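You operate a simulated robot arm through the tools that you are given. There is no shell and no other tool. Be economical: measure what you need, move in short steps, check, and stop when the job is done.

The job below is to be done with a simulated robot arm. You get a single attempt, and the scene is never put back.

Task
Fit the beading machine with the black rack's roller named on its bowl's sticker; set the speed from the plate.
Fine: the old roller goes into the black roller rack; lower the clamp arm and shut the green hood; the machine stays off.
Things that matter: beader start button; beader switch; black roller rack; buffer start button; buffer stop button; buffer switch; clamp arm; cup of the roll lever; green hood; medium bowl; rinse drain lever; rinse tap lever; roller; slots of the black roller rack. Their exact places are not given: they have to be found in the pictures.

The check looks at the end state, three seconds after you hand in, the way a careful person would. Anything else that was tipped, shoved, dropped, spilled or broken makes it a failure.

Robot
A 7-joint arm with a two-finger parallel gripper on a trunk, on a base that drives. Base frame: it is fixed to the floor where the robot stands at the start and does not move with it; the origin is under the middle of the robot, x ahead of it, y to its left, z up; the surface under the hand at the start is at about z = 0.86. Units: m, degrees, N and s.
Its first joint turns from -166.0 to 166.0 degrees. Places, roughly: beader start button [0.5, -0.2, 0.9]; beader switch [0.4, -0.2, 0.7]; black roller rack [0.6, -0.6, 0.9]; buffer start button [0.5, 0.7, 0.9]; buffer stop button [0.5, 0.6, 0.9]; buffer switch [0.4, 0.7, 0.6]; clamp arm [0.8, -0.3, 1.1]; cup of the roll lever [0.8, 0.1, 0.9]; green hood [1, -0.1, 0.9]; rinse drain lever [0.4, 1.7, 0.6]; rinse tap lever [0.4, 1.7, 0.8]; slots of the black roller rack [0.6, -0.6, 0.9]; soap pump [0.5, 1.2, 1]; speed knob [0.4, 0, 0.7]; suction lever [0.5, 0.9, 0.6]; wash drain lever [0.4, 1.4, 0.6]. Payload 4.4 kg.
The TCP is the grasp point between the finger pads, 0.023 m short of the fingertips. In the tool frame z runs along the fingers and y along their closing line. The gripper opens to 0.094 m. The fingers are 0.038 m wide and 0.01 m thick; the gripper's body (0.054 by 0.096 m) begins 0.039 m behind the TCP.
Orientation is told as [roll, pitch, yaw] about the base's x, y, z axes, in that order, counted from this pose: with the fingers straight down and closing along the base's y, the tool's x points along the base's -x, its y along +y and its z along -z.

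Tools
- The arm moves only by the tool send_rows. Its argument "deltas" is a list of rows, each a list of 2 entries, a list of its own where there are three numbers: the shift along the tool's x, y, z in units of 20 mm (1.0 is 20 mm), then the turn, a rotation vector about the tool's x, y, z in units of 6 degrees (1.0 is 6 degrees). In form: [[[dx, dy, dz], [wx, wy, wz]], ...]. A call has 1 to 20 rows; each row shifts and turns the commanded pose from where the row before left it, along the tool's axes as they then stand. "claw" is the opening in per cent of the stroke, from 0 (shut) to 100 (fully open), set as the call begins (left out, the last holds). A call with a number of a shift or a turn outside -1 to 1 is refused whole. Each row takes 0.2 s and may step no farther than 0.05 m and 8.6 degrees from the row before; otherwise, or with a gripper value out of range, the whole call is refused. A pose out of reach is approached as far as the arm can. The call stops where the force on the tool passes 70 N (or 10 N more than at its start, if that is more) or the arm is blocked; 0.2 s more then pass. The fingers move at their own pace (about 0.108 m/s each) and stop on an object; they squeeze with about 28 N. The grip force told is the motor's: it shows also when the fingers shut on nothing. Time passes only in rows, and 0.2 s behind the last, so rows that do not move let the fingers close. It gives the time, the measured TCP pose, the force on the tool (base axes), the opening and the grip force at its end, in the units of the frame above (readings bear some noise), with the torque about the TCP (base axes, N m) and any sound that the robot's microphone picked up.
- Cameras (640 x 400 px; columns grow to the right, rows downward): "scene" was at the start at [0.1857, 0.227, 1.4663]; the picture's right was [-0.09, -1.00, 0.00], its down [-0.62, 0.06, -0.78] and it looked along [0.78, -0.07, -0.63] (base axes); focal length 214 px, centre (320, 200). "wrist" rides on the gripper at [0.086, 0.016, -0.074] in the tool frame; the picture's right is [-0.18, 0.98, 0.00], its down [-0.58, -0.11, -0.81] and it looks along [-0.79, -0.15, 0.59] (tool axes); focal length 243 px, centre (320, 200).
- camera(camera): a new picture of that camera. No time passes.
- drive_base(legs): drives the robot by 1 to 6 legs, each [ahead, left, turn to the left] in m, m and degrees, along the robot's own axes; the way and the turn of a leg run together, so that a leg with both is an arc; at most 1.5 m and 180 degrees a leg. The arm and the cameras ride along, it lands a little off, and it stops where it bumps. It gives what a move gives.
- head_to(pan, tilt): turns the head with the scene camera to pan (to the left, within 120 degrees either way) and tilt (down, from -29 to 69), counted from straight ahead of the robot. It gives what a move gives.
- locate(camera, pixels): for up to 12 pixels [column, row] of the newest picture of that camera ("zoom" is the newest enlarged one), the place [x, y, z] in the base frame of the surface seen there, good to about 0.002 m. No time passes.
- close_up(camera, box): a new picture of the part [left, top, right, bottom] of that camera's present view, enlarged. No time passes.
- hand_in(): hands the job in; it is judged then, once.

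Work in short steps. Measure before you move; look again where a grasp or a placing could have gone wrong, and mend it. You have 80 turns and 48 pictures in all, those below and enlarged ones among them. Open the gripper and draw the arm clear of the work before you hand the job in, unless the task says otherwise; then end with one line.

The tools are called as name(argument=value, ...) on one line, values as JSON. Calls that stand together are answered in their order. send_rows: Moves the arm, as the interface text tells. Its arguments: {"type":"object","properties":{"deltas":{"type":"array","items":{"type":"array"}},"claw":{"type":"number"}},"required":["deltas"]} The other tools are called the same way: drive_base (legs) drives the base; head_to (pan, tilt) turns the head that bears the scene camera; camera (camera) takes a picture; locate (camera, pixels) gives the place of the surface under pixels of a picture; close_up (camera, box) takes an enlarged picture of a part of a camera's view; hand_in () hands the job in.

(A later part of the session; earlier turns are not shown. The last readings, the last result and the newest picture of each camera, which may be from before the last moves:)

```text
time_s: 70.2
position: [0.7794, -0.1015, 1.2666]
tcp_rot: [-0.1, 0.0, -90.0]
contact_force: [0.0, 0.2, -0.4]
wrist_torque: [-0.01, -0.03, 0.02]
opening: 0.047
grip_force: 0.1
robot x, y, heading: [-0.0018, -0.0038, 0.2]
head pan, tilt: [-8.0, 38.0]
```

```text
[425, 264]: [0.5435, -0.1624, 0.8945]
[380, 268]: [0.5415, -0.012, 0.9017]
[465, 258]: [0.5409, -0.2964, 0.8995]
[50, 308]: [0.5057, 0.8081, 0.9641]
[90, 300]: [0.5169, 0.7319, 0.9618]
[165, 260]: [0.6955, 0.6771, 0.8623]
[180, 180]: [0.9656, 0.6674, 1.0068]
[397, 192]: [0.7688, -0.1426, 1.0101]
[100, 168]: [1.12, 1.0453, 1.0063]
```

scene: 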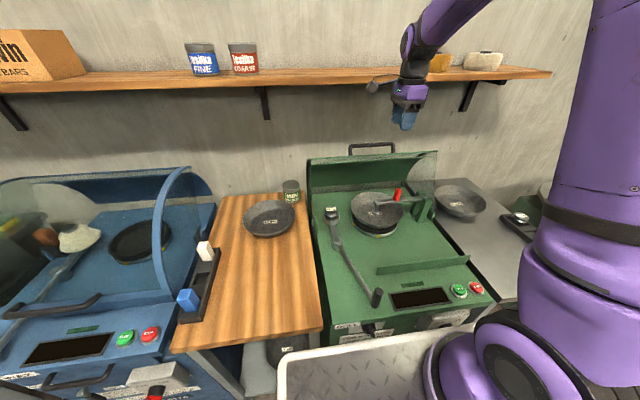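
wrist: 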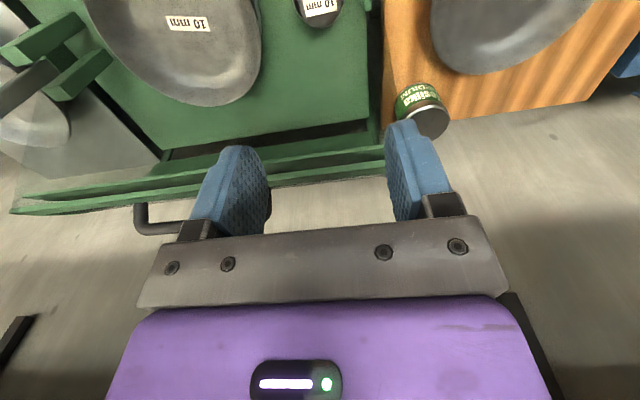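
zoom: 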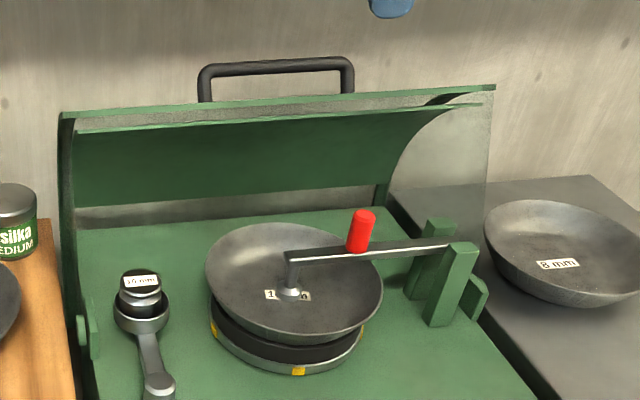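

Hinge ≈ (0.768, 0.898); handle bar ≈ (0.914, −0.077, 1.123), radius ≈ 0.275; closing swings it forward to about (0.494, 0.92). I move above the bar with the gripper at 36 %.

send_rows(deltas=[[[0.175, 0.96, 0.3], [0, 0, 0]], [[0.175, 0.96, 0.3], [0, 0, 0]], [[0.175, 0.96, 0.3], [0, 0, 0]], [[0.175, 0.96, 0.3], [0, 0, 0]], [[0.175, 0.96, 0.3], [0, 0, 0]], [[0.175, 0.96, 0.3], [0, 0, 0]], [[0.175, 0.96, 0.3], [0, 0, 0]], [[0, 0, 0.5], [0, 0, 0]], [[0, 0, 0.5], [0, 0, 0]], [[0, 0, 0], [0, 0, 0]]], claw=36)

camera(camera="wrist")

```text
time_s: 72.6
position: [0.8723, -0.0862, 1.2231]
tcp_rot: [0.0, 1.5, -90.7]
contact_force: [19.6, -3.4, -10.4]
wrist_torque: [0.26, 1.3, -0.02]
opening: 0.0337
grip_force: 0.1
robot x, y, heading: [-0.0108, -0.0025, -0.3]
head pan, tilt: [-8.0, 38.0]
stopped in row 10: the arm was blocked; the commanded pose is now the measured one
```

```text
22 pictures are left
```

wrist: 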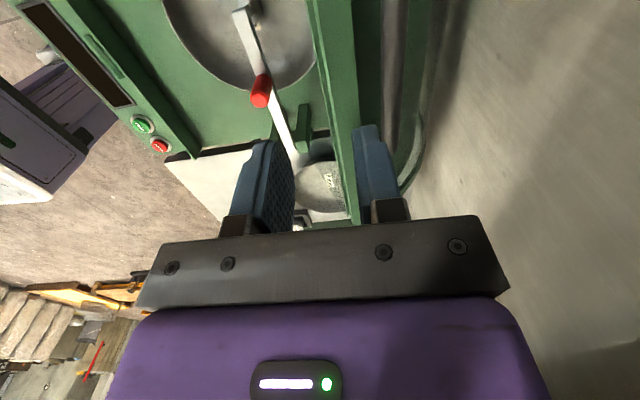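

The move was blocked at x≈0.872, z≈1.22. I look from the scene camera for what touches (perhaps the shelf) and measure the shelf edge.

camera(camera="scene")

locate(camera="scene", pixels=[[330, 82], [330, 76], [540, 74], [265, 110], [372, 145], [485, 60]])

```text
21 pictures are left
```

scene: 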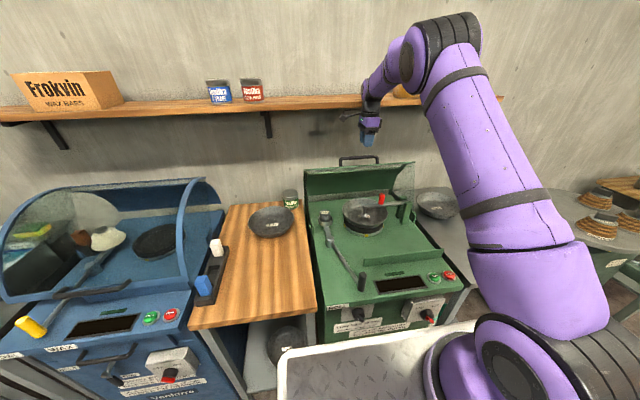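

```text
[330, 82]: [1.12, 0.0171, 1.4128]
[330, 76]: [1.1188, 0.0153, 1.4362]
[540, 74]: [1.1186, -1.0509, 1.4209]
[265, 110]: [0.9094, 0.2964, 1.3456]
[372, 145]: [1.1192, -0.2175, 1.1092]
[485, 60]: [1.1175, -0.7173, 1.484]
```

The shelf front edge (x≈0.91, z≈1.34) blocks a vertical hand over the bar. I back off, turn the yaw back, and will come in from the front with the fingers pitched forward to grip the handle's left leg (y≈0.002).

send_rows(deltas=[[[0, -1, 0], [0, 0, 0]], [[0, -1, 0], [0, 0, 0]], [[0, -1, 0], [0, 0, 0]], [[0, -1, 0], [0, 0, 0]], [[0, -1, 0], [0, 0, 0]], [[0, -1, 0], [0, 0, 0]], [[0, -1, 0], [0, 0, 0]], [[0, 0, 0], [0, 0, 0]]])

send_rows(deltas=[[[0, 0, 0], [0, 0, -1]], [[0, 0, 0], [0, 0, -1]], [[0, 0, 0], [0, 0, -1]], [[0, 0, 0], [0, 0, -1]], [[0, 0, 0], [0, 0, -1]], [[0, 0, 0], [0, 0, -1]], [[0, 0, 0], [0, 0, -1]], [[0, 0, 0], [0, 0, -1]], [[0, 0, 0], [0, 0, -1]], [[0, 0, 0], [0, 0, -1]], [[0, 0, 0], [0, 0, -1]], [[0, 0, 0], [0, 0, -1]], [[0, 0, 0], [0, 0, -1]], [[0, 0, 0], [0, 0, -1]], [[0, 0, 0], [0, 0, -1]], [[0, 0, 0], [0, 0, 0]]], claw=50)

```text
time_s: 73.0
position: [0.856, -0.0874, 1.1996]
tcp_rot: [-5.8, 3.9, -92.7]
contact_force: [17.9, 1.0, -6.4]
wrist_torque: [0.04, 1.24, 0.01]
opening: 0.0337
grip_force: 0.1
robot x, y, heading: [-0.0217, 0.0036, 0.2]
head pan, tilt: [-8.0, 38.0]
stopped in row 1: the arm was blocked; the commanded pose is now the measured one
```

```text
time_s: 73.3
position: [0.8293, -0.0938, 1.1677]
tcp_rot: [-14.3, 6.1, -95.0]
contact_force: [-1.6, -0.4, -1.1]
wrist_torque: [0.01, -0.1, -0.03]
opening: 0.0472
grip_force: 0.1
robot x, y, heading: [-0.0282, 0.0128, 0.6]
head pan, tilt: [-8.0, 38.0]
stopped in row 1: the arm was blocked; the commanded pose is now the measured one
```

The arm still reads blocked while the pose drifts. I hold still and look at the state before anything else.

send_rows(deltas=[[[0, 0, 0], [0, 0, 0]], [[0, 0, 0], [0, 0, 0]]])

camera(camera="scene")

camera(camera="wrist")

```text
time_s: 73.6
position: [0.8432, -0.109, 1.09]
tcp_rot: [-25.9, 5.5, -101.7]
contact_force: [-547.2, -49.4, 317.1]
wrist_torque: [4.32, -43.94, 2.21]
opening: 0.0162
grip_force: 0.0
robot x, y, heading: [-0.0424, 0.0205, 1.3]
head pan, tilt: [-8.0, 38.0]
stopped in row 1: the arm was blocked; the commanded pose is now the measured one
```

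```text
20 pictures are left
```

scene: 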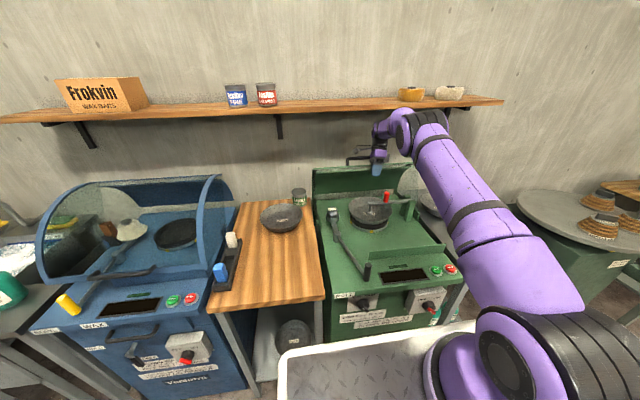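

```text
19 pictures are left
```

wrist: 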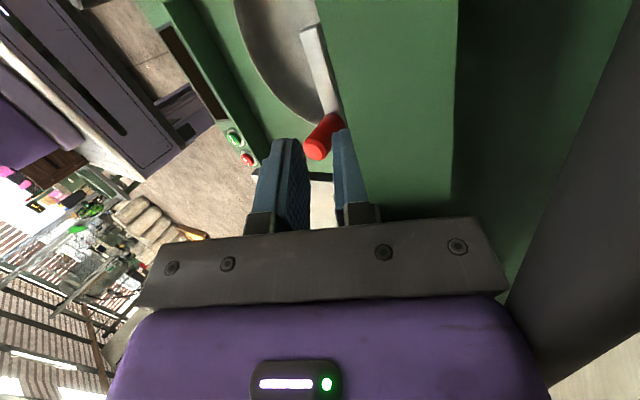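

The readings show a large contact (−547 N in x) and the base has been shoved back ~0.04 m, so the arm is wedged against the hood/shelf. Driving the base straight back should relieve it; I do a small leg.

drive_base(legs=[[-0.08, 0, 0]])

camera(camera="scene")

```text
time_s: 74.3
position: [0.812, -0.1081, 1.0962]
tcp_rot: [-41.9, 6.8, -113.0]
contact_force: [-125.5, -25.8, 251.2]
wrist_torque: [-6.19, -13.99, -3.47]
opening: 0.0471
grip_force: 0.0
robot x, y, heading: [-0.0499, 0.0317, 1.7]
head pan, tilt: [-8.0, 38.0]
stopped in leg 1: the robot was blocked; the commanded pose is now the measured one
```

```text
18 pictures are left
```

scene: 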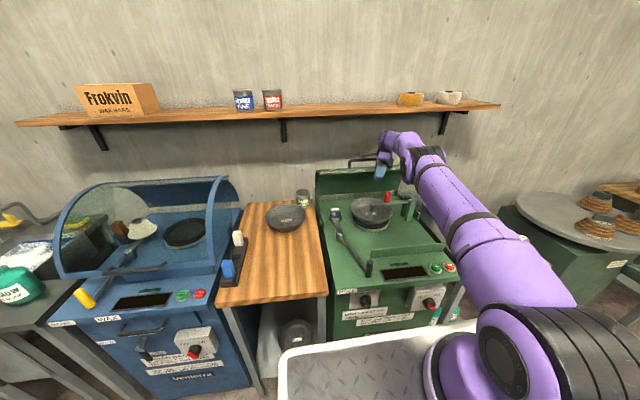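

The robot seems to have been levered back while the hand rests on something (+251 N up). I look through the wrist camera to see what the hand bears on.

camera(camera="wrist")

close_up(camera="scene", box=[310, 110, 470, 240])

locate(camera="scene", pixels=[[405, 275], [250, 114], [363, 157], [425, 155], [330, 350], [450, 267], [270, 260]])

```text
17 pictures are left
```

wrist: 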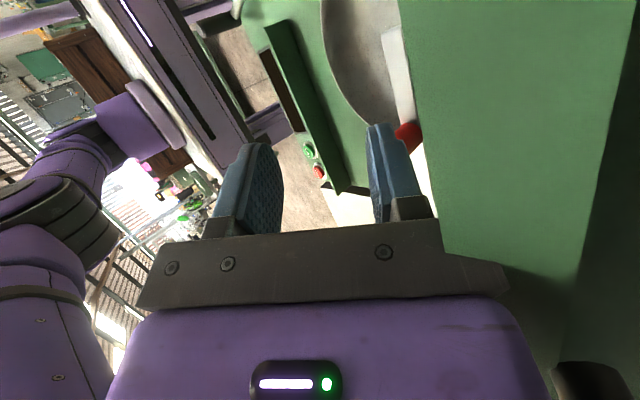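

```text
3.08 times, centred on (390, 175) of scene
```

zoom: 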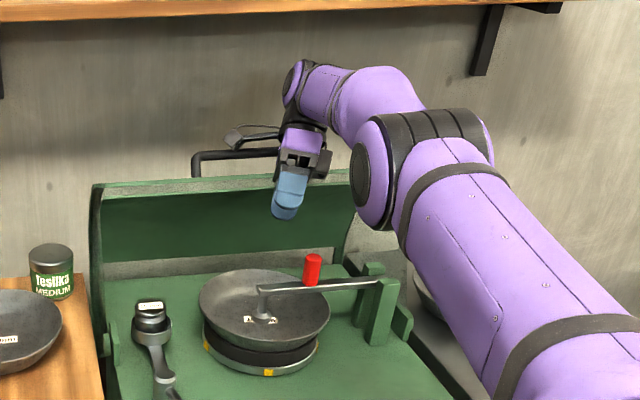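

```text
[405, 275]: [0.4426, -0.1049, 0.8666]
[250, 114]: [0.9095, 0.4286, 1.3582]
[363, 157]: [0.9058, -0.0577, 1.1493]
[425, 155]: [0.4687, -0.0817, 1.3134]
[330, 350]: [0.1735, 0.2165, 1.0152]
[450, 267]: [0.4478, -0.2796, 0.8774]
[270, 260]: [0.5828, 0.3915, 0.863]
```

The gripper body is pressed against the hood's top edge; the machine, bowl, rollers all look undisturbed. I pull the hand back and up (tool −y ≈ base (−0.72, 0.22, 0.66)).

locate(camera="zoom", pixels=[[287, 205], [290, 185], [300, 140], [200, 160], [150, 182], [270, 180], [330, 180], [312, 270], [150, 305]])

send_rows(deltas=[[[-0.2, -0.9, -0.3], [0, 0, 0]], [[-0.2, -0.9, -0.3], [0, 0, 0]], [[-0.2, -0.9, -0.3], [0, 0, 0]], [[-0.2, -0.9, -0.3], [0, 0, 0]], [[-0.2, -0.9, -0.3], [0, 0, 0]], [[-0.2, -0.9, -0.3], [0, 0, 0]], [[-0.2, -0.9, -0.3], [0, 0, 0]], [[-0.2, -0.9, -0.3], [0, 0, 0]]])

```text
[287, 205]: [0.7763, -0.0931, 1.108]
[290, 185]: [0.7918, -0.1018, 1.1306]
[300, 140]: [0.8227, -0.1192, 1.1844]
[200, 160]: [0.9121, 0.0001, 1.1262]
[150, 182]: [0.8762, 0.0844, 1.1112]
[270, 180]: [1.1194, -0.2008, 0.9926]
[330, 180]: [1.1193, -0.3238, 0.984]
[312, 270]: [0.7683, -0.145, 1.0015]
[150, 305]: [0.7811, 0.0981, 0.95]
```

```text
time_s: 74.6
position: [0.8211, -0.1005, 1.0947]
tcp_rot: [-39.8, 9.8, -121.1]
contact_force: [-45.2, -21.1, 307.8]
wrist_torque: [-13.04, -14.31, -1.95]
opening: 0.0447
grip_force: 0.1
out of reach, approached as far as the arm can: row 1
robot x, y, heading: [-0.0535, 0.0387, 2.0]
head pan, tilt: [-8.0, 38.0]
stopped in row 1: the force on the tool passed its limit at 297 N (the readings are from after the stop); the commanded pose is now the measured one
```

The wrist camera bracket is hooked on the hood handle, with the fingers now pointing back toward the robot so the wrist is at its reach limit. I rotate the fingers back to vertical while drawing back and up, in small rows.

send_rows(deltas=[[[-0.24, -0.9, -0.2], [-0.96, -0.26, 0]], [[-0.24, -0.9, -0.2], [-0.96, -0.26, 0]], [[-0.24, -0.9, -0.2], [-0.96, -0.26, 0]], [[-0.24, -0.9, -0.2], [-0.96, -0.26, 0]], [[0, 0, 0], [0, 0, 0]]])

```text
time_s: 74.9
position: [0.8215, -0.0901, 1.0946]
tcp_rot: [-41.8, 11.5, -126.8]
contact_force: [-50.6, 4.9, 282.2]
wrist_torque: [-11.57, -12.92, -0.97]
opening: 0.0452
grip_force: 0.0
robot x, y, heading: [-0.0548, 0.0415, 2.0]
head pan, tilt: [-8.0, 38.0]
stopped in row 1: the arm was blocked; the commanded pose is now the measured one
```

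Still bearing ~280 N on the handle; the robot leans on it. I command mostly straight up at the largest step to unload it.

send_rows(deltas=[[[0.2, -0.9, -1.0], [0, 0, 0]], [[0.2, -0.9, -1.0], [0, 0, 0]], [[0.2, -0.9, -1.0], [0, 0, 0]], [[0.2, -0.9, -1.0], [0, 0, 0]]])

camera(camera="scene")

```text
time_s: 75.2
position: [0.8135, -0.0914, 1.0881]
tcp_rot: [-37.4, 13.8, -127.0]
contact_force: [33.2, 47.5, 295.3]
wrist_torque: [-8.87, -16.16, 3.28]
opening: 0.047
grip_force: 0.0
out of reach, approached as far as the arm can: row 1
robot x, y, heading: [-0.0552, 0.0207, 0.7]
head pan, tilt: [-8.0, 38.0]
stopped in row 1: the force on the tool passed its limit at 300 N (the readings are from after the stop); the commanded pose is now the measured one
```

```text
15 pictures are left
```

scene: 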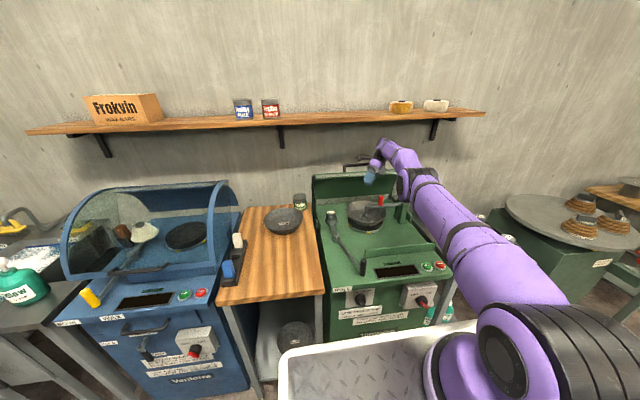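

The lip sits in the notch between hand and wrist camera, and big steps trip the stop at once. I retry with many very small steps up and back (6 mm each) so the robot can settle as it goes.

send_rows(deltas=[[[-0.02, -0.2, -0.12], [0, 0, 0]], [[-0.02, -0.2, -0.12], [0, 0, 0]], [[-0.02, -0.2, -0.12], [0, 0, 0]], [[-0.02, -0.2, -0.12], [0, 0, 0]], [[-0.02, -0.2, -0.12], [0, 0, 0]], [[-0.02, -0.2, -0.12], [0, 0, 0]], [[-0.02, -0.2, -0.12], [0, 0, 0]], [[-0.02, -0.2, -0.12], [0, 0, 0]]])

```text
time_s: 75.5
position: [0.8493, -0.1029, 1.1233]
tcp_rot: [-37.3, 8.3, -123.4]
contact_force: [-324.1, 5.5, 147.8]
wrist_torque: [-4.5, -9.28, 0.51]
opening: 0.0366
grip_force: 0.0
robot x, y, heading: [-0.0644, 0.0283, 1.0]
head pan, tilt: [-8.0, 38.0]
stopped in row 1: the force on the tool passed its limit at 315 N (the readings are from after the stop); the commanded pose is now the measured one
```

The hand rose ~35 mm. I keep going up and back.

send_rows(deltas=[[[-0.1, -1.0, -0.5], [0, 0, 0]], [[-0.1, -1.0, -0.5], [0, 0, 0]], [[-0.1, -1.0, -0.5], [0, 0, 0]], [[-0.1, -1.0, -0.5], [0, 0, 0]]])

```text
time_s: 75.9
position: [0.8348, -0.1004, 1.094]
tcp_rot: [-36.7, 10.0, -126.1]
contact_force: [-82.3, 56.6, 210.5]
wrist_torque: [-9.44, -13.52, 2.12]
opening: 0.0233
grip_force: 0.0
out of reach, approached as far as the arm can: row 1
robot x, y, heading: [-0.0671, 0.0097, -0.3]
head pan, tilt: [-8.0, 38.0]
stopped in row 1: the arm was blocked; the commanded pose is now the measured one
```

I need to see exactly what holds the hand now; one enlarged view.

close_up(camera="scene", box=[320, 120, 440, 210])

camera(camera="wrist")

```text
4.44 times, centred on (380, 165) of scene
```

zoom: 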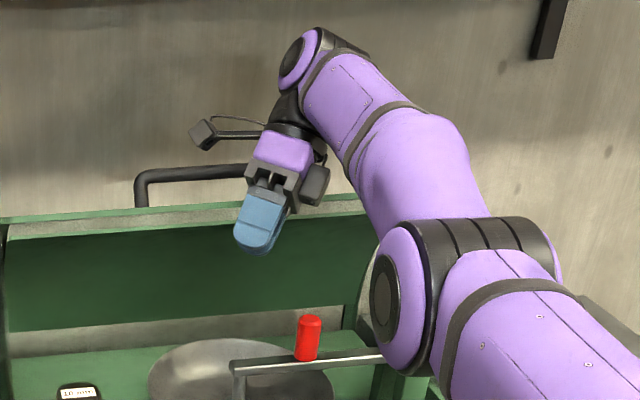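

```text
13 pictures are left
```

wrist: 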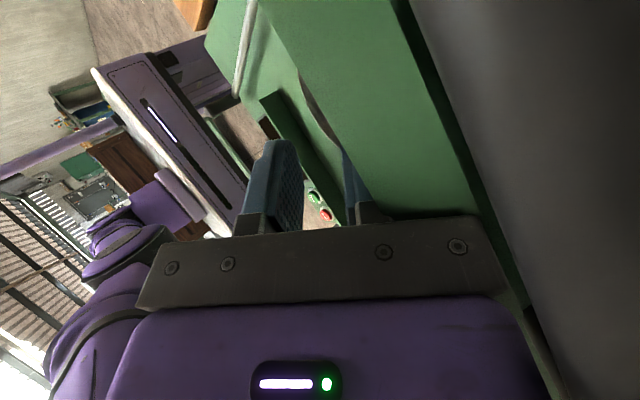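

I measure the arm's elbow, wrist and hand parts in this zoom.

locate(camera="scene", pixels=[[396, 180], [405, 165], [390, 140], [380, 158]])

locate(camera="zoom", pixels=[[385, 290], [480, 230], [300, 60], [350, 150], [280, 150], [205, 133], [315, 185], [260, 225], [257, 245], [310, 330], [150, 175], [320, 215]])

```text
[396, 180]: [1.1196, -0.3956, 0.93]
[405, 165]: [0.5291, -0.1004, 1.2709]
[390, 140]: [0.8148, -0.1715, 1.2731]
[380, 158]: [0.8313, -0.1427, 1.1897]
```

```text
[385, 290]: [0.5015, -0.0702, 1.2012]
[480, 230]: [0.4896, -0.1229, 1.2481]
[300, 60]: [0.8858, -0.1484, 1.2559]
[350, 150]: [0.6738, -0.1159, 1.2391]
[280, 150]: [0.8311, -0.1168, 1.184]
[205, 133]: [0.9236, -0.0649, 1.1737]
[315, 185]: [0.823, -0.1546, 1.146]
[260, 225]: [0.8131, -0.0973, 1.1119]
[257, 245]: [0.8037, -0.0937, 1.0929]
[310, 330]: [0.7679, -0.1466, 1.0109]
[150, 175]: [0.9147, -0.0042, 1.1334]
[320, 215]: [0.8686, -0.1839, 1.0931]
```

The wrist-camera box at (0.924,−0.065,1.174) rests on the handle bar (z 1.13), while the palm is at the lip. I tip the hand so the camera rises and comes back, with a back-and-up shift.

send_rows(deltas=[[[-0.31, -0.99, -0.3], [-0.8, 0.39, -0.46]], [[-0.31, -0.99, -0.3], [-0.8, 0.39, -0.46]], [[-0.31, -0.99, -0.3], [-0.8, 0.39, -0.46]]])

drive_base(legs=[[-0.1, 0, 0]])

```text
time_s: 76.2
position: [0.8298, -0.0891, 1.0949]
tcp_rot: [-41.9, 8.8, -132.9]
contact_force: [-17.9, 13.6, 298.3]
wrist_torque: [-13.19, -11.66, 0.65]
opening: 0.0332
grip_force: 0.0
robot x, y, heading: [-0.0705, 0.0093, -0.4]
head pan, tilt: [-8.0, 38.0]
stopped in row 1: the force on the tool passed its limit at 296 N (the readings are from after the stop); the commanded pose is now the measured one
```

```text
time_s: 76.8
position: [0.8506, -0.1071, 1.1213]
tcp_rot: [-35.5, 11.4, -127.6]
contact_force: [-45.4, 35.2, 300.4]
wrist_torque: [-1.31, -16.84, -1.29]
opening: 0.0313
grip_force: 0.0
robot x, y, heading: [-0.0774, -0.0071, -1.3]
head pan, tilt: [-8.0, 38.0]
stopped in leg 1: the force on the tool passed its limit at 325 N (the readings are from after the stop); the commanded pose is now the measured one
```

I let it settle with a few still rows to see whether the load is static.

send_rows(deltas=[[[0, 0, 0], [0, 0, 0]], [[0, 0, 0], [0, 0, 0]], [[0, 0, 0], [0, 0, 0]], [[0, 0, 0], [0, 0, 0]]])

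camera(camera="scene")

```text
time_s: 77.2
position: [0.9041, -0.1178, 1.1372]
tcp_rot: [-34.1, 11.1, -119.4]
contact_force: [-557.7, 28.0, 219.3]
wrist_torque: [1.77, 0.48, 7.88]
opening: 0.0
grip_force: 0.0
robot x, y, heading: [-0.0894, -0.0087, -1.6]
head pan, tilt: [-8.0, 38.0]
stopped in row 1: the arm was blocked; the commanded pose is now the measured one
```

```text
12 pictures are left
```

scene: 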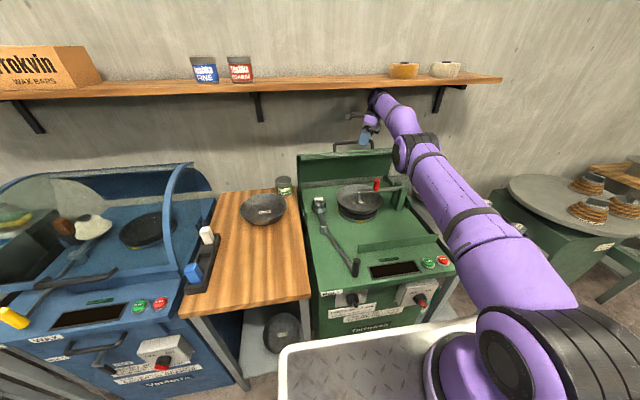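

The robot has come down nearly level and the hand now presses forward on the hood (−558 N in x). I immediately draw the hand back, slightly up.

send_rows(deltas=[[[-0.41, -1, 0.08], [0, 0, 0]], [[-0.41, -1, 0.08], [0, 0, 0]], [[-0.41, -1, 0.08], [0, 0, 0]], [[-0.41, -1, 0.08], [0, 0, 0]], [[-0.41, -1, 0.08], [0, 0, 0]], [[-0.41, -1, 0.08], [0, 0, 0]]])

```text
time_s: 77.5
position: [0.8916, -0.1194, 1.1198]
tcp_rot: [-30.0, 15.5, -123.5]
contact_force: [-175.2, 27.4, 248.6]
wrist_torque: [-3.41, -5.26, -1.24]
opening: 0.0005
grip_force: 0.1
out of reach, approached as far as the arm can: row 1
robot x, y, heading: [-0.0859, -0.0238, -2.3]
head pan, tilt: [-8.0, 38.0]
stopped in row 1: the arm was blocked; the commanded pose is now the measured one
```

Driving back helped before; I try it again.

drive_base(legs=[[-0.2, 0, 0]])

drive_base(legs=[[-0.2, 0, 0]])

drive_base(legs=[[-0.2, 0, 0]])

drive_base(legs=[[-0.2, 0, 0]])

```text
time_s: 78.6
position: [0.8869, -0.1197, 1.1205]
tcp_rot: [-28.3, 16.5, -123.5]
contact_force: [-57.7, 2.2, 20.6]
wrist_torque: [0.35, 1.0, 0.91]
opening: 0.0013
grip_force: 0.0
robot x, y, heading: [-0.1613, -0.0128, -2.2]
head pan, tilt: [-8.0, 38.0]
stopped in leg 1: the force on the tool passed its limit at 328 N (the readings are from after the stop); the commanded pose is now the measured one
```

```text
time_s: 79.6
position: [0.8628, -0.115, 1.1289]
tcp_rot: [-26.7, 17.8, -123.3]
contact_force: [-7.8, -0.7, 2.2]
wrist_torque: [-0.06, 0.24, -0.13]
opening: 0.0437
grip_force: 0.0
robot x, y, heading: [-0.1915, -0.0141, -1.8]
head pan, tilt: [-8.0, 38.0]
stopped in leg 1: the force on the tool passed its limit at 123 N (the readings are from after the stop); the commanded pose is now the measured one
```

```text
time_s: 80.4
position: [0.8493, -0.1106, 1.1347]
tcp_rot: [-25.6, 18.9, -122.9]
contact_force: [0.1, 0.3, 0.3]
wrist_torque: [-0.02, 0.02, -0.01]
opening: 0.0471
grip_force: 0.1
robot x, y, heading: [-0.2067, -0.0151, -1.8]
head pan, tilt: [-8.0, 38.0]
stopped in leg 1: the force on the tool passed its limit at 98 N (the readings are from after the stop); the commanded pose is now the measured one
```

```text
time_s: 82.0
position: [0.6487, -0.1057, 1.1341]
tcp_rot: [-25.5, 18.9, -122.8]
contact_force: [-0.1, -0.5, 0.4]
wrist_torque: [-0.02, -0.01, 0.01]
opening: 0.0473
grip_force: 0.2
robot x, y, heading: [-0.4127, -0.0075, -1.7]
head pan, tilt: [-8.0, 38.0]
```

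Free: the forces are zero and the base sits back at x −0.41. I look at the scene to check the state of everything.

camera(camera="scene")

```text
11 pictures are left
```

scene: 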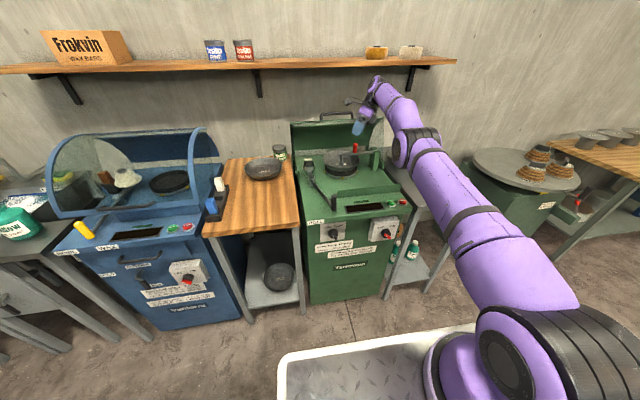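

Robot is level and the scene looks intact. I zoom on the front panel for the plate, knob and switch, and measure in it.

close_up(camera="scene", box=[296, 195, 416, 275])

locate(camera="scene", pixels=[[310, 162], [338, 119], [334, 231], [337, 231], [384, 234], [354, 148]])

```text
5.00 times, centred on (356, 235) of scene
```

zoom: 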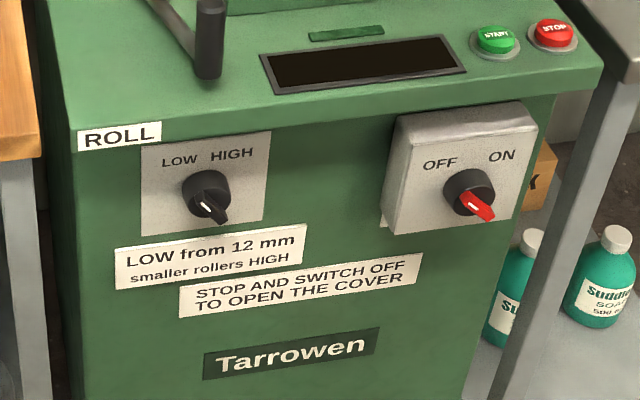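

```text
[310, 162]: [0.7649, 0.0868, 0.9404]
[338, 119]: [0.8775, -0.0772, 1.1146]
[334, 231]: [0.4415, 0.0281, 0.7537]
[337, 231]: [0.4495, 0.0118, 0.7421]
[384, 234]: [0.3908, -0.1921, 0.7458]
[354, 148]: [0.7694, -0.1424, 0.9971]
```

The pointer of the speed knob leans to LOW (needs HIGH: "LOW from 12 mm, smaller rollers HIGH") and the power switch is at OFF. First I draw the hand in to a clear place.

send_rows(deltas=[[[-0.32, -0.98, -0.09], [0, 0, 0]], [[-0.32, -0.98, -0.09], [0, 0, 0]], [[-0.32, -0.98, -0.09], [0, 0, 0]], [[-0.32, -0.98, -0.09], [0, 0, 0]], [[-0.32, -0.98, -0.09], [0, 0, 0]], [[-0.32, -0.98, -0.09], [0, 0, 0]], [[-0.32, -0.98, -0.09], [0, 0, 0]], [[-0.32, -0.98, -0.09], [0, 0, 0]], [[-0.32, -0.98, -0.09], [0, 0, 0]], [[-0.32, -0.98, -0.09], [0, 0, 0]], [[-0.32, -0.98, -0.09], [0, 0, 0]], [[-0.32, -0.98, -0.09], [0, 0, 0]], [[-0.32, -0.98, -0.09], [0, 0, 0]], [[-0.32, -0.98, -0.09], [0, 0, 0]]])

send_rows(deltas=[[[0, 0, 0], [-0.382, -0.494, -0.781]], [[0, 0, 0], [-0.382, -0.494, -0.781]], [[0, 0, 0], [-0.382, -0.494, -0.781]], [[0, 0, 0], [-0.382, -0.494, -0.781]], [[0, 0, 0], [-0.382, -0.494, -0.781]], [[0, 0, 0], [-0.382, -0.494, -0.781]], [[0, 0, 0], [-0.382, -0.494, -0.781]], [[0, 0, 0], [-0.382, -0.494, -0.781]], [[0, 0, 0], [-0.382, -0.494, -0.781]], [[0, 0, 0], [-0.382, -0.494, -0.781]], [[0, 0, 0], [-0.382, -0.494, -0.781]], [[0, 0, 0], [-0.382, -0.494, -0.781]]])

```text
time_s: 85.0
position: [0.6491, -0.104, 1.1347]
tcp_rot: [-25.5, 18.8, -122.8]
contact_force: [-0.4, -0.7, 0.3]
wrist_torque: [-0.01, 0.05, -0.02]
opening: 0.0468
grip_force: 0.1
out of reach, approached as far as the arm can: row 1, 2, 3, 4, 5, 6, 7, 8, 9, 10, 11, 12, 13, 14
robot x, y, heading: [-0.4109, -0.0047, -1.9]
head pan, tilt: [-8.0, 38.0]
```

```text
time_s: 87.6
position: [0.725, -0.107, 1.1493]
tcp_rot: [10.0, -11.2, -63.5]
contact_force: [0.8, -0.1, 0.5]
wrist_torque: [-0.01, -0.03, 0.0]
opening: 0.0471
grip_force: 0.0
out of reach, approached as far as the arm can: row 3, 4, 5, 6, 7, 8, 9, 10, 11, 12
robot x, y, heading: [-0.4131, -0.0065, -2.4]
head pan, tilt: [-8.0, 38.0]
```

The arm's wrist was at a joint limit; rotation is going through. I finish the rotation.

send_rows(deltas=[[[0, 0, 0], [-0.382, -0.494, -0.781]], [[0, 0, 0], [-0.382, -0.494, -0.781]], [[0, 0, 0], [-0.382, -0.494, -0.781]], [[0, 0, 0], [-0.382, -0.494, -0.781]], [[0, 0, 0], [-0.382, -0.494, -0.781]], [[0, 0, 0], [-0.382, -0.494, -0.781]], [[0, 0, 0], [-0.382, -0.494, -0.781]], [[0, 0, 0], [-0.382, -0.494, -0.781]], [[0, 0, 0], [-0.382, -0.494, -0.781]], [[0, 0, 0], [-0.382, -0.494, -0.781]], [[0, 0, 0], [-0.382, -0.494, -0.781]], [[0, 0, 0], [-0.382, -0.494, -0.781]]])

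camera(camera="scene")

```text
time_s: 90.2
position: [0.8387, -0.1072, 1.1687]
tcp_rot: [0.3, -56.9, -0.6]
contact_force: [0.2, 0.7, -0.4]
wrist_torque: [0.01, -0.04, 0.01]
opening: 0.0471
grip_force: 0.0
out of reach, approached as far as the arm can: row 1, 2, 3, 4, 5, 6, 7, 8, 9, 10, 11, 12
robot x, y, heading: [-0.4086, -0.0067, -1.7]
head pan, tilt: [-8.0, 38.0]
```

```text
9 pictures are left
```

scene: 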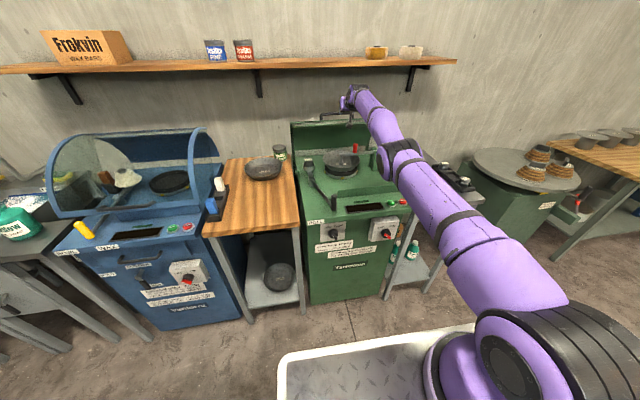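

Orientation is now pitch −57° as wanted, but the arm is stretched. I retract it along base −x.

send_rows(deltas=[[[0.54, 0, -0.84], [0, 0, 0]], [[0.54, 0, -0.84], [0, 0, 0]], [[0.54, 0, -0.84], [0, 0, 0]], [[0.54, 0, -0.84], [0, 0, 0]], [[0.54, 0, -0.84], [0, 0, 0]], [[0.54, 0, -0.84], [0, 0, 0]], [[0.54, 0, -0.84], [0, 0, 0]], [[0.54, 0, -0.84], [0, 0, 0]]])

```text
time_s: 92.0
position: [0.6805, -0.1063, 1.17]
tcp_rot: [0.5, -56.8, -0.9]
contact_force: [-0.2, 0.2, 0.5]
wrist_torque: [0.0, 0.01, 0.01]
opening: 0.0471
grip_force: 0.1
robot x, y, heading: [-0.4108, -0.0085, -1.8]
head pan, tilt: [-8.0, 38.0]
```

Arm answers normally again. I retract a bit more, shift left, then drive the base 0.2 m forward with a small heading correction.

send_rows(deltas=[[[0.54, 0.75, -0.84], [0, 0, 0]], [[0.54, 0.75, -0.84], [0, 0, 0]], [[0.54, 0.75, -0.84], [0, 0, 0]], [[0.54, 0.75, -0.84], [0, 0, 0]], [[0.54, 0.75, -0.84], [0, 0, 0]], [[0.54, 0, -0.84], [0, 0, 0]], [[0, 0, 0], [0, 0, 0]]])

drive_base(legs=[[0.2, 0, 1.8]])

camera(camera="wrist")

```text
time_s: 93.6
position: [0.559, -0.0289, 1.1727]
tcp_rot: [0.6, -56.8, -0.9]
contact_force: [-0.3, -0.1, 0.0]
wrist_torque: [-0.02, -0.04, 0.05]
opening: 0.0469
grip_force: 0.1
robot x, y, heading: [-0.41, -0.0073, -2.1]
head pan, tilt: [-8.0, 38.0]
```

```text
time_s: 95.2
position: [0.7609, -0.0035, 1.1726]
tcp_rot: [0.5, -56.7, 0.9]
contact_force: [0.1, 0.1, -1.0]
wrist_torque: [-0.02, -0.01, 0.0]
opening: 0.0469
grip_force: 0.0
robot x, y, heading: [-0.2099, -0.0084, 0.0]
head pan, tilt: [-8.0, 38.0]
```

```text
8 pictures are left
```

wrist: 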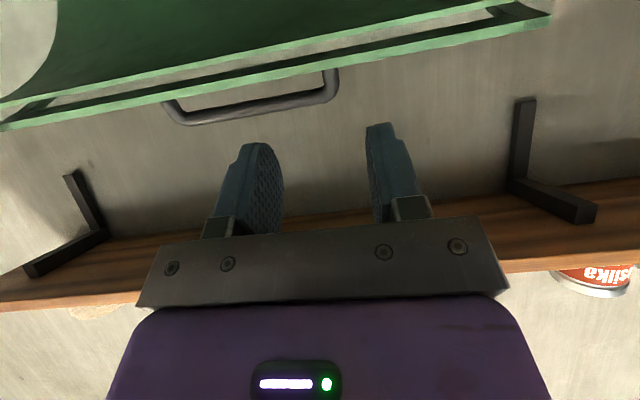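

The handle is well seen: its +y leg around (332,85), bar from (190,118) to (320,98). I measure them.

locate(camera="wrist", pixels=[[331, 75], [332, 85], [326, 95], [338, 85], [300, 101], [260, 107], [190, 117], [168, 105], [300, 63], [300, 75]])

```text
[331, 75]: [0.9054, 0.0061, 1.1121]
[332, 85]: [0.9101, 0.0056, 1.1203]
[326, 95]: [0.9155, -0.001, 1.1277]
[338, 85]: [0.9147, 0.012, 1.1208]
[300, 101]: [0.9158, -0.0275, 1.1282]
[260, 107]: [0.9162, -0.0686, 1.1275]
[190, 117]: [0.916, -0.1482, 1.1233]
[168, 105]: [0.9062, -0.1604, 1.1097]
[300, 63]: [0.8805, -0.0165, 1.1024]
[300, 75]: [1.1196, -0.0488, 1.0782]
```

Leg centre ≈ (0.914, 0.006, 1.122). I align laterally, then slide in along the fingers with one finger inside the loop.

send_rows(deltas=[[[-0.75, 0.16, 0], [0, 0, 0]], [[-0.75, 0.16, 0], [0, 0, 0]], [[-0.75, 0.16, 0], [0, 0, 0]], [[0, 0, 0.975], [0, 0, 0]], [[0, 0, 0.975], [0, 0, 0]], [[0, 0, 0.975], [0, 0, 0]], [[0, 0, 0.975], [0, 0, 0]], [[0, 0, 0.975], [0, 0, 0]], [[0, 0, 0.975], [0, 0, 0]], [[0, 0, 0.975], [0, 0, 0]], [[0, 0, 0.975], [0, 0, 0]], [[0, 0, 0], [0, 0, 0]]])

```text
time_s: 97.5
position: [0.8946, 0.0095, 1.1405]
tcp_rot: [0.7, -56.5, 0.7]
contact_force: [-65.1, -2.9, 24.7]
wrist_torque: [-0.85, 0.19, -1.81]
opening: 0.0471
grip_force: 0.1
robot x, y, heading: [-0.2122, -0.0079, 0.0]
head pan, tilt: [-8.0, 38.0]
stopped in row 11: the force on the tool passed its limit at 109 N (the readings are from after the stop); the commanded pose is now the measured one
```

The inner finger struck the bar: the gap under the bar is narrower than the finger's width, so I must grip the bar with the fingers turned 90°. I back off and roll the hand about its axis.

send_rows(deltas=[[[0, 0, -1], [0, 0, 0]], [[0, 0, -1], [0, 0, 0]], [[0, 0, -1], [0, 0, 0]], [[0, 0, -1], [0, 0, 0]], [[0, 0, -1], [0, 0, 0]]])

send_rows(deltas=[[[0, 0, 0], [0, 0, 1]], [[0, 0, 0], [0, 0, 1]], [[0, 0, 0], [0, 0, 1]], [[0, 0, 0], [0, 0, 1]], [[0, 0, 0], [0, 0, 1]], [[0, 0, 0], [0, 0, 1]], [[0, 0, 0], [0, 0, 1]], [[0, 0, 0], [0, 0, 1]], [[0, 0, 0], [0, 0, 1]], [[0, 0, 0], [0, 0, 1]], [[0, 0, 0], [0, 0, 1]], [[0, 0, 0], [0, 0, 1]], [[0, 0, 0], [0, 0, 1]], [[0, 0, 0], [0, 0, 1]], [[0, 0, 0], [0, 0, 1]], [[0, 0, 0], [0, 0, 0]]], claw=34)

```text
time_s: 98.7
position: [0.8137, 0.0078, 1.19]
tcp_rot: [0.7, -56.4, 0.9]
contact_force: [0.7, 0.2, -0.3]
wrist_torque: [-0.02, 0.01, -0.01]
opening: 0.047
grip_force: 0.0
robot x, y, heading: [-0.2083, -0.0093, -0.0]
head pan, tilt: [-8.0, 38.0]
```

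```text
time_s: 102.0
position: [0.8163, 0.0083, 1.191]
tcp_rot: [56.4, 0.4, -88.7]
contact_force: [0.8, -0.1, 1.0]
wrist_torque: [0.0, -0.02, -0.01]
opening: 0.0318
grip_force: 0.0
robot x, y, heading: [-0.2108, -0.0087, -0.1]
head pan, tilt: [-8.0, 38.0]
```

The hand's closing line is now radial. I shift to the bar's middle (y≈−0.07) and check the measured pose before sliding in.

send_rows(deltas=[[[-0.98, 0.07, 0], [0, 0, 0]], [[-0.98, 0.07, 0], [0, 0, 0]], [[-0.98, 0.07, 0], [0, 0, 0]], [[-0.98, 0.07, 0], [0, 0, 0]], [[0, 0, 0.9], [0, 0, 0]], [[0, 0, 0.9], [0, 0, 0]], [[0, 0, 0.9], [0, 0, 0]], [[0, 0, 0], [0, 0, 0]]])

camera(camera="wrist")

```text
time_s: 103.8
position: [0.865, -0.0689, 1.1651]
tcp_rot: [56.5, 0.3, -88.6]
contact_force: [-0.8, 0.2, 0.3]
wrist_torque: [0.04, -0.01, 0.02]
opening: 0.0322
grip_force: 0.1
robot x, y, heading: [-0.2054, -0.0135, -0.2]
head pan, tilt: [-8.0, 38.0]
```

```text
7 pictures are left
```

wrist: 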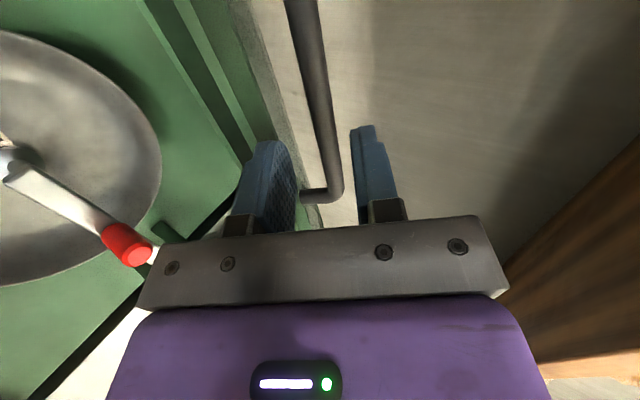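

The bar runs between the fingers. I measure its edges and the shell next to it.

locate(camera="wrist", pixels=[[302, 60], [312, 60], [322, 60], [310, 120], [320, 120], [330, 120], [318, 160], [330, 160], [262, 100], [245, 60]])

```text
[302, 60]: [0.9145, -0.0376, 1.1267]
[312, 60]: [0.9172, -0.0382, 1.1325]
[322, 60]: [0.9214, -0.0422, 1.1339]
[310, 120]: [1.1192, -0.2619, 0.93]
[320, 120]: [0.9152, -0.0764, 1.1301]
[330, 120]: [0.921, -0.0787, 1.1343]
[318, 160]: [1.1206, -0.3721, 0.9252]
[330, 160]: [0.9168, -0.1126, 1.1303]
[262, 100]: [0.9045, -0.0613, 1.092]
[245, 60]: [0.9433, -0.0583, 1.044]
```

Bar centre ≈ (0.921, 1.1275), in line with the fingers. I slide in 63 mm and close.

send_rows(deltas=[[[0, 0, 0.8], [0, 0, 0]], [[0, 0, 0.8], [0, 0, 0]], [[0, 0, 0.8], [0, 0, 0]], [[0, 0, 0.75], [0, 0, 0]], [[0, 0, 0], [0, 0, 0]]])

send_rows(deltas=[[[0, 0, 0], [0, 0, 0]], [[0, 0, 0], [0, 0, 0]], [[0, 0, 0], [0, 0, 0]]], claw=0)

```text
time_s: 105.0
position: [0.9168, -0.0669, 1.1311]
tcp_rot: [56.5, 0.4, -88.6]
contact_force: [-0.9, -0.3, 0.6]
wrist_torque: [0.01, 0.01, 0.01]
opening: 0.0322
grip_force: 0.0
robot x, y, heading: [-0.2124, -0.0074, 0.1]
head pan, tilt: [-8.0, 38.0]
```

```text
time_s: 105.8
position: [0.9168, -0.0674, 1.1288]
tcp_rot: [56.2, 0.4, -88.7]
contact_force: [-14.4, -0.9, -10.1]
wrist_torque: [0.12, 0.12, 0.08]
opening: 0.0158
grip_force: 44.7
robot x, y, heading: [-0.2106, -0.0124, 0.1]
head pan, tilt: [-8.0, 38.0]
```

Gripped (0.016 m). I pull the bar along its arc about the hinge, first to just past vertical.

send_rows(deltas=[[[0, -0.028, -0.9], [0, 0, 0]], [[0, -0.086, -0.896], [0, 0, 0]], [[0, -0.145, -0.888], [0, 0, 0]], [[0, -0.202, -0.877], [0, 0, 0]], [[0, -0.259, -0.862], [0, 0, 0]], [[0, -0.315, -0.843], [0, 0, 0]], [[0, -0.369, -0.821], [0, 0, 0]], [[0, -0.4225, -0.795], [0, 0, 0]], [[0, -0.473, -0.766], [0, 0, 0]], [[0, -0.521, -0.734], [0, 0, 0]], [[0, 0, 0], [0, 0, 0]]])

```text
time_s: 108.2
position: [0.7467, -0.0698, 1.1714]
tcp_rot: [55.9, 0.4, -88.6]
contact_force: [8.0, 16.2, -51.9]
wrist_torque: [0.76, 0.43, 0.15]
opening: 0.0157
grip_force: 45.1
robot x, y, heading: [-0.2084, -0.0089, -0.0]
head pan, tilt: [-8.0, 38.0]
```

The hood follows; a downward pull of 52 N suggests my arc is a few mm too large. I correct by 5 mm and continue to about φ = 139°.

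send_rows(deltas=[[[0, -0.777, -0.559], [0, 0, 0]], [[0, -0.613, -0.659], [0, 0, 0]], [[0, -0.655, -0.617], [0, 0, 0]], [[0, -0.693, -0.574], [0, 0, 0]], [[0, -0.73, -0.527], [0, 0, 0]], [[0, -0.762, -0.478], [0, 0, 0]], [[0, -0.792, -0.428], [0, 0, 0]], [[0, -0.818, -0.375], [0, 0, 0]], [[0, -0.841, -0.321], [0, 0, 0]], [[0, -0.86, -0.265], [0, 0, 0]], [[0, -0.8755, -0.209], [0, 0, 0]], [[0, -0.887, -0.152], [0, 0, 0]], [[0, 0, 0], [0, 0, 0]]])

```text
time_s: 111.0
position: [0.5572, -0.0744, 1.0796]
tcp_rot: [56.3, 0.3, -88.7]
contact_force: [-12.6, 22.6, 10.1]
wrist_torque: [1.46, 0.05, -0.51]
opening: 0.0158
grip_force: 45.2
robot x, y, heading: [-0.2102, -0.0089, 0.2]
head pan, tilt: [-8.0, 38.0]
```

Smooth. I continue to the closed position while tipping the hand more upright so the wrist camera stays clear of the roll lever's knob (0.44, 0.04, 0.94).

send_rows(deltas=[[[0, -0.895, -0.093], [0.48, 0, 0]], [[0, -0.9, 0.011], [0.48, 0, 0]], [[0, -0.892, 0.116], [0.48, 0, 0]], [[0, -0.874, 0.216], [0.48, 0, 0]], [[0, -0.843, 0.315], [0.48, 0, 0]], [[0, -0.8, 0.411], [0.48, 0, 0]], [[0, -0.748, 0.5], [0.48, 0, 0]], [[0, -0.685, 0.583], [0.48, 0, 0]], [[0, -0.614, 0.658], [0.48, 0, 0]], [[0, 0, 0], [0, 0, 0]]])

camera(camera="scene")

```text
time_s: 112.9
position: [0.5013, -0.0784, 0.9578]
tcp_rot: [34.9, 0.0, -89.1]
contact_force: [-9.3, 3.4, 14.7]
wrist_torque: [0.75, 0.1, -1.93]
opening: 0.0162
grip_force: 45.0
robot x, y, heading: [-0.2105, -0.0105, -0.2]
head pan, tilt: [-8.0, 38.0]
stopped in row 9: the force on the tool passed its limit at 90 N (the readings are from after the stop); the commanded pose is now the measured one
```

```text
6 pictures are left
```

scene: 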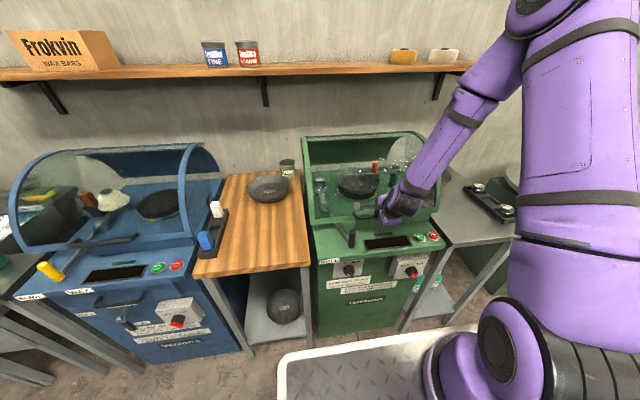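

The stop at (0.501, 0.958) matches the blue machine's closed handle, and the green hood looks shut. I open a little and withdraw along the fingers.

send_rows(deltas=[[[0, 0, 0], [0, 0, 0]], [[0, 0, 0], [0, 0, 0]], [[0, 0, -0.5], [0, 0, 0]], [[0, 0, -0.5], [0, 0, 0]], [[0, 0, -1], [0, 0, 0]], [[0, 0, -1], [0, 0, 0]], [[0, 0, -1], [0, 0, 0]], [[0, 0, -1], [0, 0, 0]], [[0, 0, -1], [0, 0, 0]], [[0, 0, 0], [0, 0, 0]]], claw=34)

drive_base(legs=[[-0.3, 0, 0]])

head_to(pan=-10, tilt=32)

close_up(camera="scene", box=[240, 100, 440, 300])

```text
time_s: 115.1
position: [0.4538, -0.0786, 1.0584]
tcp_rot: [35.0, 0.0, -88.9]
contact_force: [0.7, -0.5, 0.7]
wrist_torque: [0.03, 0.0, -0.04]
opening: 0.0317
grip_force: 0.1
out of reach, approached as far as the arm can: row 8, 9
robot x, y, heading: [-0.2103, -0.0107, -0.0]
head pan, tilt: [-8.0, 38.0]
```

```text
time_s: 117.1
position: [0.156, -0.0805, 1.0599]
tcp_rot: [34.8, 0.0, -89.1]
contact_force: [-0.1, -0.5, 0.0]
wrist_torque: [0.0, 0.0, 0.02]
opening: 0.0318
grip_force: 0.0
robot x, y, heading: [-0.5044, -0.007, -0.4]
head pan, tilt: [-8.0, 38.0]
```

```text
time_s: 117.8
position: [0.1568, -0.0802, 1.0588]
tcp_rot: [34.9, 0.0, -89.1]
contact_force: [0.5, -0.3, -0.2]
wrist_torque: [-0.01, 0.03, -0.01]
opening: 0.0322
grip_force: 0.0
robot x, y, heading: [-0.5064, -0.009, -0.3]
head pan, tilt: [-10.0, 32.0]
```

```text
2.00 times, centred on (340, 200) of scene
```

zoom: 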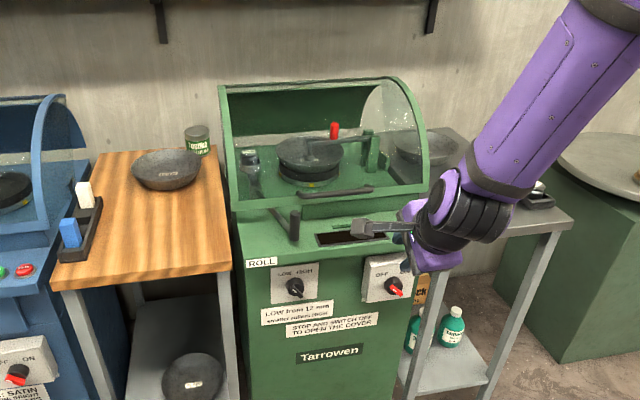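

Hood is shut and all looks in order. I zoom on the speed knob (scene ≈ (388,243)) to read its pointer and measure it.

close_up(camera="scene", box=[364, 225, 412, 255])

locate(camera="zoom", pixels=[[300, 240], [270, 180], [400, 180], [230, 330]])

```text
13.33 times, centred on (388, 240) of scene
```

zoom: 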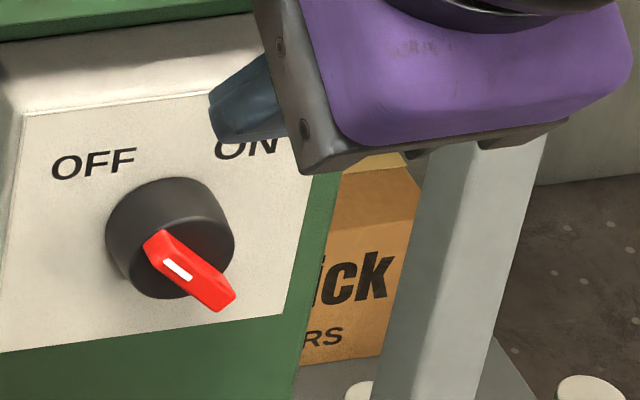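

```text
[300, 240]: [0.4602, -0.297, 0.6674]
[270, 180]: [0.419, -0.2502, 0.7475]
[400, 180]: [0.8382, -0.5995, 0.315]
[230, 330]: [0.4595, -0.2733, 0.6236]
```

The power switch's white stripe points to OFF, fine. The speed knob is at scene (327.5,243.5); I zoom there.

close_up(camera="scene", box=[303, 229, 351, 259])

```text
13.33 times, centred on (327, 244) of scene
```

zoom: 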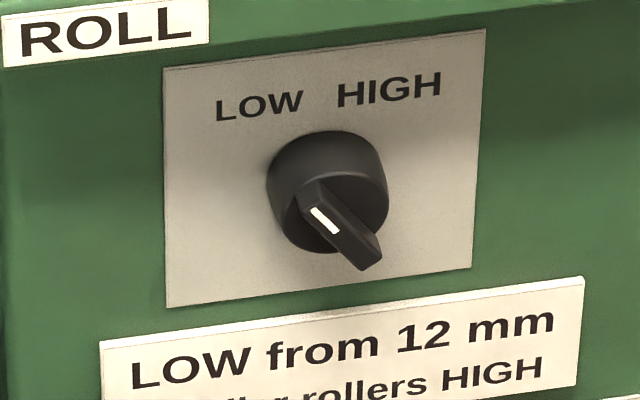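

The pointer is at LOW (stripe upper left). I measure the knob's wing and panel for the grasp.

locate(camera="zoom", pixels=[[310, 190], [325, 220], [345, 237], [365, 262], [380, 255], [330, 190], [300, 240], [275, 200], [328, 135], [385, 200], [430, 180], [230, 180]])

```text
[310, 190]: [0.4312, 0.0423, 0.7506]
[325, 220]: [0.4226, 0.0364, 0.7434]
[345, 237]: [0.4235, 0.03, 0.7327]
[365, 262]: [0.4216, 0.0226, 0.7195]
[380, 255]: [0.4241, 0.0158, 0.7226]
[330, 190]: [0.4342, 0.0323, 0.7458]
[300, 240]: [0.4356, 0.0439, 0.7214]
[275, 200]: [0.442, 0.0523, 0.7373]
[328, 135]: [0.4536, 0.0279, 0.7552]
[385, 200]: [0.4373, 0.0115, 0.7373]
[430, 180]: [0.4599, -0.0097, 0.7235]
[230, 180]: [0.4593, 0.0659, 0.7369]
```

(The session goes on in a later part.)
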